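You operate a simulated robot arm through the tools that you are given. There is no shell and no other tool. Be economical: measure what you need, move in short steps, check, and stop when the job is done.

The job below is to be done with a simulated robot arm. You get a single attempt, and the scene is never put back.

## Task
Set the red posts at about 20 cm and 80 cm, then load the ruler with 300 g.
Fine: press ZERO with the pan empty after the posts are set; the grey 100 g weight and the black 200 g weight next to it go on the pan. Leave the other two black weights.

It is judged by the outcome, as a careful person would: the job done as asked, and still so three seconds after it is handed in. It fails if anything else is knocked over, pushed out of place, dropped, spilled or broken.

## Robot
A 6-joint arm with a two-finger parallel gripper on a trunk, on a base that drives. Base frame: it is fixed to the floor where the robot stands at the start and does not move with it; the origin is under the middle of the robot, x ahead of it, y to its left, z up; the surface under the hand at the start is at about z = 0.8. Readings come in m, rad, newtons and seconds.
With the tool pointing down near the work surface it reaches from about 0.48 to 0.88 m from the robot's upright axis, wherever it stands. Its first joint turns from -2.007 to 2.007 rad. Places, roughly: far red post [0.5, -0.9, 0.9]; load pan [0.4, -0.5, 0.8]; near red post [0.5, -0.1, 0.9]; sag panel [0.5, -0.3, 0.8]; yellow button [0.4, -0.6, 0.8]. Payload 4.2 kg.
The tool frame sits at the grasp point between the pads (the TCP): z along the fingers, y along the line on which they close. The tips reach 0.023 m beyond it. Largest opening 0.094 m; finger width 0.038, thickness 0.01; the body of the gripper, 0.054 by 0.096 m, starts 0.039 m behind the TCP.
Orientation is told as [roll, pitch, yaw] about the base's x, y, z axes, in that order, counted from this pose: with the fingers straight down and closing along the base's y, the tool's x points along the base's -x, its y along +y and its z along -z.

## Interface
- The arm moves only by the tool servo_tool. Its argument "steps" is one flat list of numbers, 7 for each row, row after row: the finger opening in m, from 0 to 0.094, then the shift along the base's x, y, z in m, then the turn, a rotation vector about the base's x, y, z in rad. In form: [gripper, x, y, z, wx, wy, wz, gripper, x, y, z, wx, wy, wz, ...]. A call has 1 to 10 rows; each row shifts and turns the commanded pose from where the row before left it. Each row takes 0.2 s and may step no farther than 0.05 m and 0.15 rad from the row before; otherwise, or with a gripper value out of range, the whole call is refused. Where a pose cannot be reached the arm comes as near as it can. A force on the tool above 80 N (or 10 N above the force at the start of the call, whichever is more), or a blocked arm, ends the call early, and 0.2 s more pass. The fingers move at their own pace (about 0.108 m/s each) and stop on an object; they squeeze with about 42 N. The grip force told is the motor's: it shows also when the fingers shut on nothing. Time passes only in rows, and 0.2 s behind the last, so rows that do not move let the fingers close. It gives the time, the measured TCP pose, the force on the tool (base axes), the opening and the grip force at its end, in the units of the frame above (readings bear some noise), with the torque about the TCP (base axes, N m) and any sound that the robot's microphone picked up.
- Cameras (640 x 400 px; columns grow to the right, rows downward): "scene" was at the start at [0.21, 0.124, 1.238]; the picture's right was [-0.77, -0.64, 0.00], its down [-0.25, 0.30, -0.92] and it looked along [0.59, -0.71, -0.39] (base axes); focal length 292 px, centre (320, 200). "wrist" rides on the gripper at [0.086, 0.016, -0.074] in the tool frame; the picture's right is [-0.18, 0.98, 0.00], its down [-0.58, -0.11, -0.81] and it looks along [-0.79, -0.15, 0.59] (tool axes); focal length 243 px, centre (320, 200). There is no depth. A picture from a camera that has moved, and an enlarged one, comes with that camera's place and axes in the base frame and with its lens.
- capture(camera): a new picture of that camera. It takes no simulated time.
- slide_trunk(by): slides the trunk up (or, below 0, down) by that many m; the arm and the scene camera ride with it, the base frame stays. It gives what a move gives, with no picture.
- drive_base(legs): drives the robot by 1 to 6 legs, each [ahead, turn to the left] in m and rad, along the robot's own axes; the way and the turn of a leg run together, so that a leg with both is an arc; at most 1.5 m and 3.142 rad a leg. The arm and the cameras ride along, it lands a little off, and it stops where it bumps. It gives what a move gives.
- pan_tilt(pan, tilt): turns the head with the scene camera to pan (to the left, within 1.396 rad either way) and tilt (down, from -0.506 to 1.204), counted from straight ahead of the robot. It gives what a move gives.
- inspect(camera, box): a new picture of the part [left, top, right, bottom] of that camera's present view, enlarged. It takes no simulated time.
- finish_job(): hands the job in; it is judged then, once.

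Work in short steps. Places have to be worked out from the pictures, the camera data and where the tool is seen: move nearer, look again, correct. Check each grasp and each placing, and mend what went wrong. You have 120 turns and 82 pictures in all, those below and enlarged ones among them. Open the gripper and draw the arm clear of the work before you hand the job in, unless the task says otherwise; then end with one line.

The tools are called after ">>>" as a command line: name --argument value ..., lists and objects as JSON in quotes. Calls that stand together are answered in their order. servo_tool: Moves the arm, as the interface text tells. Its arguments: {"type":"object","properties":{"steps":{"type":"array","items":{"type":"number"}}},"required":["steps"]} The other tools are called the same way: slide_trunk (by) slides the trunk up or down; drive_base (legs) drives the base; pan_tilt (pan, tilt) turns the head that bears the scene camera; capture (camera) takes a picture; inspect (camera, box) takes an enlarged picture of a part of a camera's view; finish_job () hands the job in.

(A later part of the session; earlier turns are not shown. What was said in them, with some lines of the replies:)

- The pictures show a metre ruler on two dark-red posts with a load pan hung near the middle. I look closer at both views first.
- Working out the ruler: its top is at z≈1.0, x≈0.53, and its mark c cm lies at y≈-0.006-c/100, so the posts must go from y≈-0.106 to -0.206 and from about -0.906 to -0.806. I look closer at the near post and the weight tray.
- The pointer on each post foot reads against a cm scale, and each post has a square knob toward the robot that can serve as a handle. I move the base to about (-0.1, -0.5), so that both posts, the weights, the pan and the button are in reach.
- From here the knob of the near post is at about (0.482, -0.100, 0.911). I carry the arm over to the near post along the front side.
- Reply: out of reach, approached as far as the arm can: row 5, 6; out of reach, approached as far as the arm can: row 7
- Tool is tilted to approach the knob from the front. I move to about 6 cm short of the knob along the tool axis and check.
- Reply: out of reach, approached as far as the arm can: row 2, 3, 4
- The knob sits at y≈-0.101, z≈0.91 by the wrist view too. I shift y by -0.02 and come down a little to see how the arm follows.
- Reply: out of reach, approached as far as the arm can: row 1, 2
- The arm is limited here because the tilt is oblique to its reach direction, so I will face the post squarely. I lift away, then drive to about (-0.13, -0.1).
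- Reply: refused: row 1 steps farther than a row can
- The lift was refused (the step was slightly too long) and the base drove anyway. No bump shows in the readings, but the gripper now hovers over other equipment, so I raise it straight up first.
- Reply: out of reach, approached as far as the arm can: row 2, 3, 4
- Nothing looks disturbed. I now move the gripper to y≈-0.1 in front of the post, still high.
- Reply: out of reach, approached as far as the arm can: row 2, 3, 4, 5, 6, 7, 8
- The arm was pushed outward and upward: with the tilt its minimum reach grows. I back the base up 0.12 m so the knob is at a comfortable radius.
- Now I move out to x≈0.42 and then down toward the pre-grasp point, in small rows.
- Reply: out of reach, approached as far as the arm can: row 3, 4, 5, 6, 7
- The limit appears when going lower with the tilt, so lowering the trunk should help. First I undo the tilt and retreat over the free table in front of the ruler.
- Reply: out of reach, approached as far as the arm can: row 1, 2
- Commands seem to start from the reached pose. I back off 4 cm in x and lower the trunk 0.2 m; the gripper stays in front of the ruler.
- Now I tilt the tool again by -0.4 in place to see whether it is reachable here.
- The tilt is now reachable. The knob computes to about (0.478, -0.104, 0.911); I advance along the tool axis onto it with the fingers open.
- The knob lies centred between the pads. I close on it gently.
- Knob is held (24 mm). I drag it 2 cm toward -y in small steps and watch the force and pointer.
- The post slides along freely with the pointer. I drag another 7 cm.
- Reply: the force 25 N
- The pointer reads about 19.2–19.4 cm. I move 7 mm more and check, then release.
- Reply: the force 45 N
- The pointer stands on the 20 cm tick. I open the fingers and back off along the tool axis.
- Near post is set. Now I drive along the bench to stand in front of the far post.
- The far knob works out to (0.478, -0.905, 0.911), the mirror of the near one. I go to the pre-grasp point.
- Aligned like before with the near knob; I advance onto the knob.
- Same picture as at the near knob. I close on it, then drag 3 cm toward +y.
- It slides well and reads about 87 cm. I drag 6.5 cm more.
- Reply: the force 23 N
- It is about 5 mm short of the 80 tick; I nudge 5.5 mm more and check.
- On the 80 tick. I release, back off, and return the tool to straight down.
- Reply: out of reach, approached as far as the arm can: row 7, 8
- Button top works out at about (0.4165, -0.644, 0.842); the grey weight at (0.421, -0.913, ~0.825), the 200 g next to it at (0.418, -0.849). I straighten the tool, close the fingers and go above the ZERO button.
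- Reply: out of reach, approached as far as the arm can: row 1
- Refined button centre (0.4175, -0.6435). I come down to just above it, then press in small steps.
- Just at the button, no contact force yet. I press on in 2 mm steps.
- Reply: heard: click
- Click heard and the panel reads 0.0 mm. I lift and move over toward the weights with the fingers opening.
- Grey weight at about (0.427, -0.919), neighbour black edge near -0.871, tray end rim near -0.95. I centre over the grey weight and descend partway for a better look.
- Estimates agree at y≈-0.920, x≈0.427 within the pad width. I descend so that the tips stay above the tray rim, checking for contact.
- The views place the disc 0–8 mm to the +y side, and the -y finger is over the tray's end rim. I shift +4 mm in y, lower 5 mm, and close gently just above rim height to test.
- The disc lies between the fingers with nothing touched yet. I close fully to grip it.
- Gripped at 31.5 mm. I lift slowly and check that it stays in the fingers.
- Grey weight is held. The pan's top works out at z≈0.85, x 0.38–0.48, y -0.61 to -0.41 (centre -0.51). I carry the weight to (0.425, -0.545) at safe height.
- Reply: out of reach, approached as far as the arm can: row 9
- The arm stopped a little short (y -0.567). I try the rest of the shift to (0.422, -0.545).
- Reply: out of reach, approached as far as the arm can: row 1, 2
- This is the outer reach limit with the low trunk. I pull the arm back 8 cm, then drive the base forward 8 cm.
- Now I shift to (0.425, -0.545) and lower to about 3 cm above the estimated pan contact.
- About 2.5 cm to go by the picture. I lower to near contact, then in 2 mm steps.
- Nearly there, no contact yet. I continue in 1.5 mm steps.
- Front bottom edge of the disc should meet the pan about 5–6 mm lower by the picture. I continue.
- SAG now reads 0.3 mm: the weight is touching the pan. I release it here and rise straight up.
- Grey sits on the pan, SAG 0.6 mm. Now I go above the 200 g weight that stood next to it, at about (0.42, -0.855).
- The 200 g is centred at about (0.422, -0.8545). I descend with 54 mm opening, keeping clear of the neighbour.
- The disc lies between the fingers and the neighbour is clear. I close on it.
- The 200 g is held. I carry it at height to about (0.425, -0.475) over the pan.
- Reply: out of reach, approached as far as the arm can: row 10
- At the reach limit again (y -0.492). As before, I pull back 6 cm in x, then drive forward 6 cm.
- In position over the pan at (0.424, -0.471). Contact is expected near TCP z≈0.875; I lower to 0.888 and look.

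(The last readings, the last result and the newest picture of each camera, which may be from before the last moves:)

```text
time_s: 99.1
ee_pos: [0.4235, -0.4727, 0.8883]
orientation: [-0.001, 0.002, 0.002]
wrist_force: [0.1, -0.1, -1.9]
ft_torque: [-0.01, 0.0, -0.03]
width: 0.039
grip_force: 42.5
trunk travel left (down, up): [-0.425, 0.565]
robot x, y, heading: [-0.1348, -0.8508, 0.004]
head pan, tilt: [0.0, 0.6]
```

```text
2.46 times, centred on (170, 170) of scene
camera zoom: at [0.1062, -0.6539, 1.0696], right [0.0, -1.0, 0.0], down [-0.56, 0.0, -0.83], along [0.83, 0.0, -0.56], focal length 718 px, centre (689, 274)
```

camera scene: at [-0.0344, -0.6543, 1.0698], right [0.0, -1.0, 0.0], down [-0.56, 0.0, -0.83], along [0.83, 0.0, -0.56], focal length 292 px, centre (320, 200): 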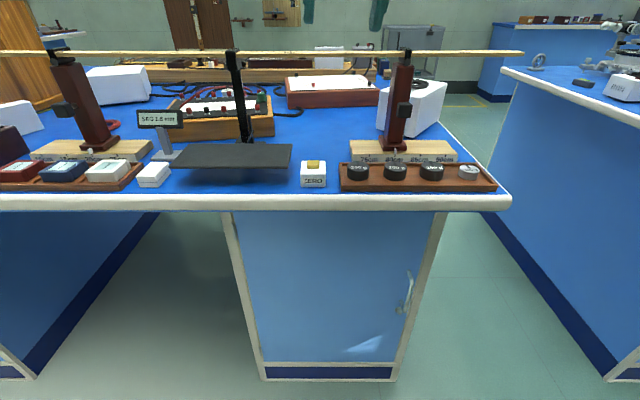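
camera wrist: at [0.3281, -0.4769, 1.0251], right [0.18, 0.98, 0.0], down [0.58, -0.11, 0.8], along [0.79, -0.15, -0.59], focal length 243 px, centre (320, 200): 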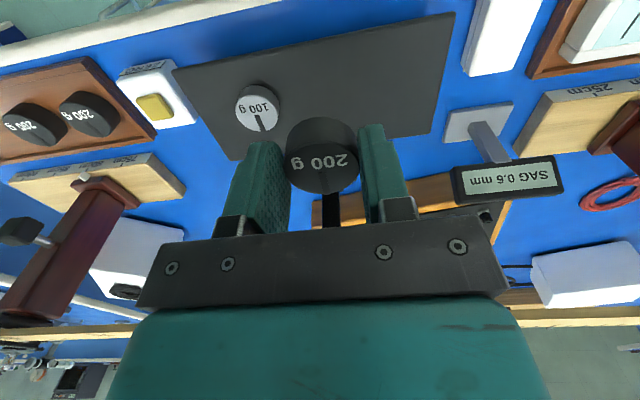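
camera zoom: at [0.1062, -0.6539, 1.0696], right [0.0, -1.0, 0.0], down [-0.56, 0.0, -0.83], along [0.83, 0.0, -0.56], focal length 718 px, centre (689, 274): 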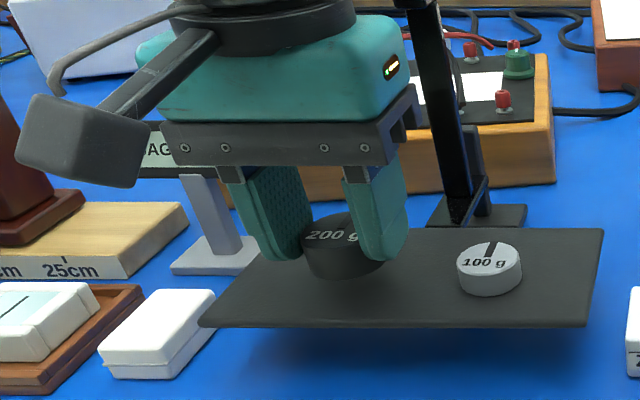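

Clear of the hanger and the grey weight. I lower to contact in small steps.

>>> servo_tool --steps '[0.03, 0, 0, -0.006, 0, 0, 0, 0.03, 0, 0, -0.004, 0, 0, 0, 0.03, 0, 0, -0.0015, 0, 0, 0, 0.03, 0, 0, 0, 0, 0, 0]'

>>> servo_tool --steps '[0.03, 0, 0, -0.001, 0, 0, 0, 0.03, 0, 0, -0.001, 0, 0, 0, 0.03, 0, 0, 0, 0, 0, 0]'

>>> inspect --camera "scene" --box '[40, 90, 300, 250]'

```text
time_s: 100.1
ee_pos: [0.4245, -0.4716, 0.8773]
orientation: [0.001, 0.001, 0.003]
wrist_force: [0.4, 0.4, -1.8]
ft_torque: [0.02, 0.01, 0.0]
width: 0.0386
grip_force: 41.4
trunk travel left (down, up): [-0.425, 0.565]
robot x, y, heading: [-0.1349, -0.8498, 0.001]
head pan, tilt: [0.0, 0.6]
```

```text
time_s: 100.9
ee_pos: [0.4251, -0.4718, 0.8754]
orientation: [0.001, 0.001, 0.001]
wrist_force: [0.1, -0.2, -1.8]
ft_torque: [-0.03, 0.03, 0.01]
width: 0.0388
grip_force: 42.4
trunk travel left (down, up): [-0.425, 0.565]
robot x, y, heading: [-0.1333, -0.8478, 0.001]
head pan, tilt: [0.0, 0.6]
```

```text
2.46 times, centred on (170, 170) of scene
camera zoom: at [0.1062, -0.6539, 1.0696], right [0.0, -1.0, 0.0], down [-0.56, 0.0, -0.83], along [0.83, 0.0, -0.56], focal length 718 px, centre (689, 274)
```

zoom: 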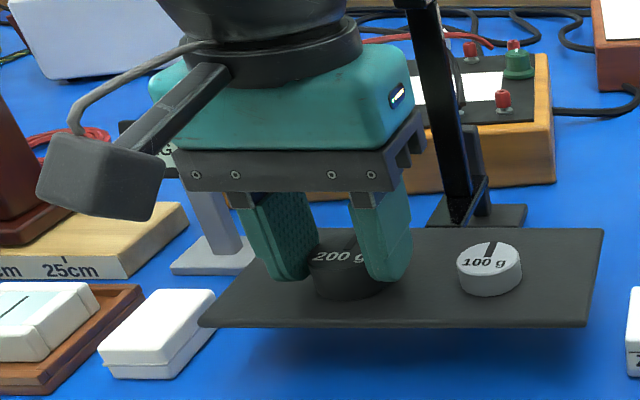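

Force still shows the full 2 N weight, so not touching yet. I continue down 1 mm at a time.

>>> servo_tool --steps '[0.03, 0, 0, -0.001, 0, 0, 0, 0.03, 0, 0, -0.0005, 0, 0, 0, 0.03, 0, 0, 0, 0, 0, 0]'

>>> servo_tool --steps '[0.03, 0, 0, -0.001, 0, 0, 0, 0.03, 0, 0, 0, 0, 0, 0, 0.03, 0, 0, 0, 0, 0, 0]'

```text
time_s: 101.7
ee_pos: [0.4249, -0.4719, 0.8734]
orientation: [0.002, 0.002, 0.001]
wrist_force: [-0.6, -0.5, -0.3]
ft_torque: [-0.04, 0.0, 0.01]
width: 0.0388
grip_force: 42.6
trunk travel left (down, up): [-0.425, 0.565]
robot x, y, heading: [-0.133, -0.849, 0.007]
head pan, tilt: [0.0, 0.6]
```

```text
time_s: 102.5
ee_pos: [0.424, -0.4709, 0.8734]
orientation: [0.001, 0.001, 0.002]
wrist_force: [-0.1, -0.5, 1.7]
ft_torque: [-0.07, -0.05, -0.03]
width: 0.0387
grip_force: 42.1
trunk travel left (down, up): [-0.425, 0.565]
robot x, y, heading: [-0.1322, -0.8486, -0.0]
head pan, tilt: [0.0, 0.6]
```

The force has gone positive, so the weight rests on the pan. I open slightly and rise straight up.

>>> servo_tool --steps '[0.042, 0, 0, 0, 0, 0, 0, 0.05, 0, 0, 0, 0, 0, 0, 0.05, 0, 0, 0, 0, 0, 0, 0.05, 0, 0, 0.015, 0, 0, 0, 0.05, 0, 0, 0.03, 0, 0, 0, 0.05, 0, 0, 0.035, 0, 0, 0]'

>>> capture --camera "wrist"

```text
time_s: 103.9
ee_pos: [0.4241, -0.4724, 0.953]
orientation: [0.001, 0.001, 0.003]
wrist_force: [-0.5, -0.6, -0.4]
ft_torque: [0.0, 0.04, -0.01]
width: 0.0498
grip_force: 0.0
trunk travel left (down, up): [-0.425, 0.565]
robot x, y, heading: [-0.1326, -0.8504, 0.0]
head pan, tilt: [0.0, 0.6]
```

```text
12 pictures are left
camera wrist: at [0.3377, -0.4581, 1.0266], right [0.18, 0.98, 0.0], down [0.58, -0.11, 0.81], along [0.79, -0.15, -0.59], focal length 243 px, centre (320, 200)
```

wrist: 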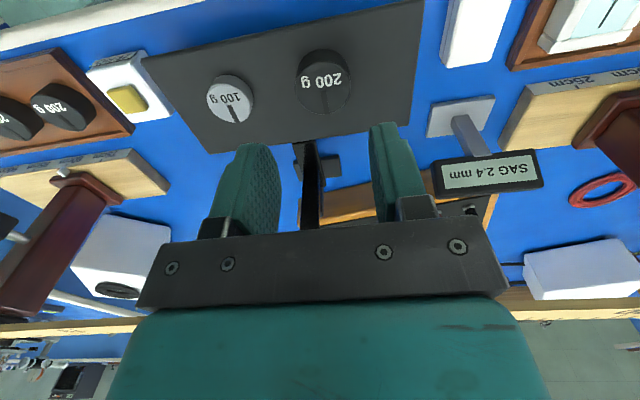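

Both weights are on the pan and SAG reads about 2.4 mm. I draw the arm back, away from the ruler, and up, then check everything.

>>> servo_tool --steps '[0.05, -0.04, 0, 0, 0, 0, 0, 0.05, -0.04, 0, 0.02, 0, 0, 0, 0.05, -0.02, -0.02, 0.03, 0, 0, 0, 0.05, 0, -0.04, 0.03, 0, 0, 0, 0.05, 0, -0.04, 0.03, 0, 0, 0]'

>>> drive_base --legs '[[-0.25, 0]]'

>>> capture --camera "scene"

```text
time_s: 105.1
ee_pos: [0.3258, -0.572, 1.0615]
orientation: [-0.001, 0.001, 0.003]
wrist_force: [0.2, 0.7, 0.1]
ft_torque: [-0.01, 0.0, 0.0]
width: 0.05
grip_force: 0.2
trunk travel left (down, up): [-0.425, 0.565]
robot x, y, heading: [-0.1332, -0.8528, 0.003]
head pan, tilt: [0.0, 0.6]
```

```text
time_s: 106.9
ee_pos: [0.0824, -0.5731, 1.0614]
orientation: [-0.001, 0.002, 0.0]
wrist_force: [0.6, 0.2, -0.4]
ft_torque: [-0.04, 0.0, 0.01]
width: 0.0498
grip_force: 0.0
trunk travel left (down, up): [-0.425, 0.565]
robot x, y, heading: [-0.3783, -0.8495, -0.003]
head pan, tilt: [0.0, 0.6]
```

```text
11 pictures are left
camera scene: at [-0.1387, -0.6546, 1.0696], right [0.0, -1.0, 0.0], down [-0.56, 0.0, -0.83], along [0.83, 0.0, -0.56], focal length 292 px, centre (320, 200)
```

scene: 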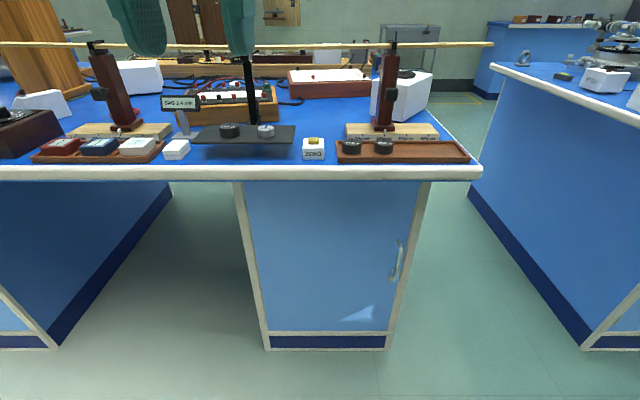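

>>> inspect --camera "scene" --box '[30, 80, 250, 180]'

>>> inspect --camera "scene" --box '[280, 60, 500, 180]'

```text
2.91 times, centred on (140, 130) of scene
camera zoom: at [-0.1387, -0.6546, 1.0696], right [0.0, -1.0, 0.0], down [-0.56, 0.0, -0.83], along [0.83, 0.0, -0.56], focal length 849 px, centre (844, 404)
```

zoom: 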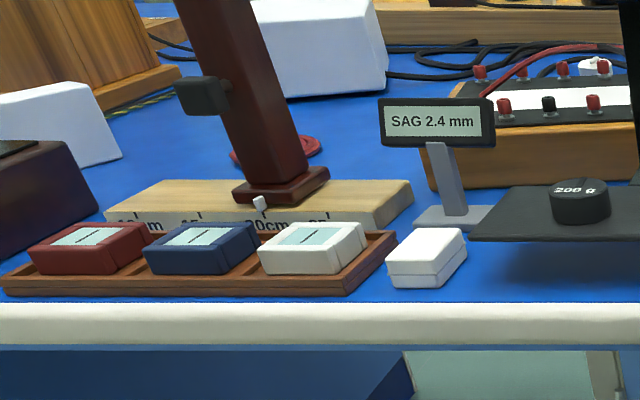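

```text
2.91 times, centred on (390, 120) of scene
camera zoom: at [-0.1387, -0.6546, 1.0696], right [0.0, -1.0, 0.0], down [-0.56, 0.0, -0.83], along [0.83, 0.0, -0.56], focal length 849 px, centre (116, 433)
```

zoom: 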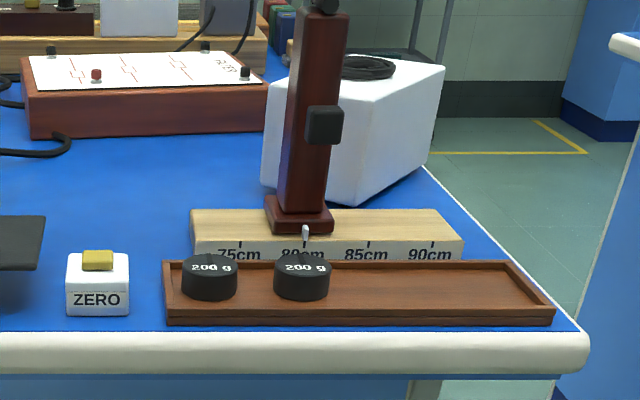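

Both pointers sit on their marks (20 cm and 80 cm). The 100 g and one 200 g weight are on the pan, the other two black weights are untouched, SAG holds at 2.4 mm, and the arm is clear with the gripper open, so I hand the job in.

>>> finish_job

```text
The job is handed in.
```

The red posts are set at 20 cm and 80 cm. ZERO was pressed with the pan empty, and the 100 g and neighbouring 200 g weights are on the pan (SAG 2.4 mm). The other two black weights were left in the tray.
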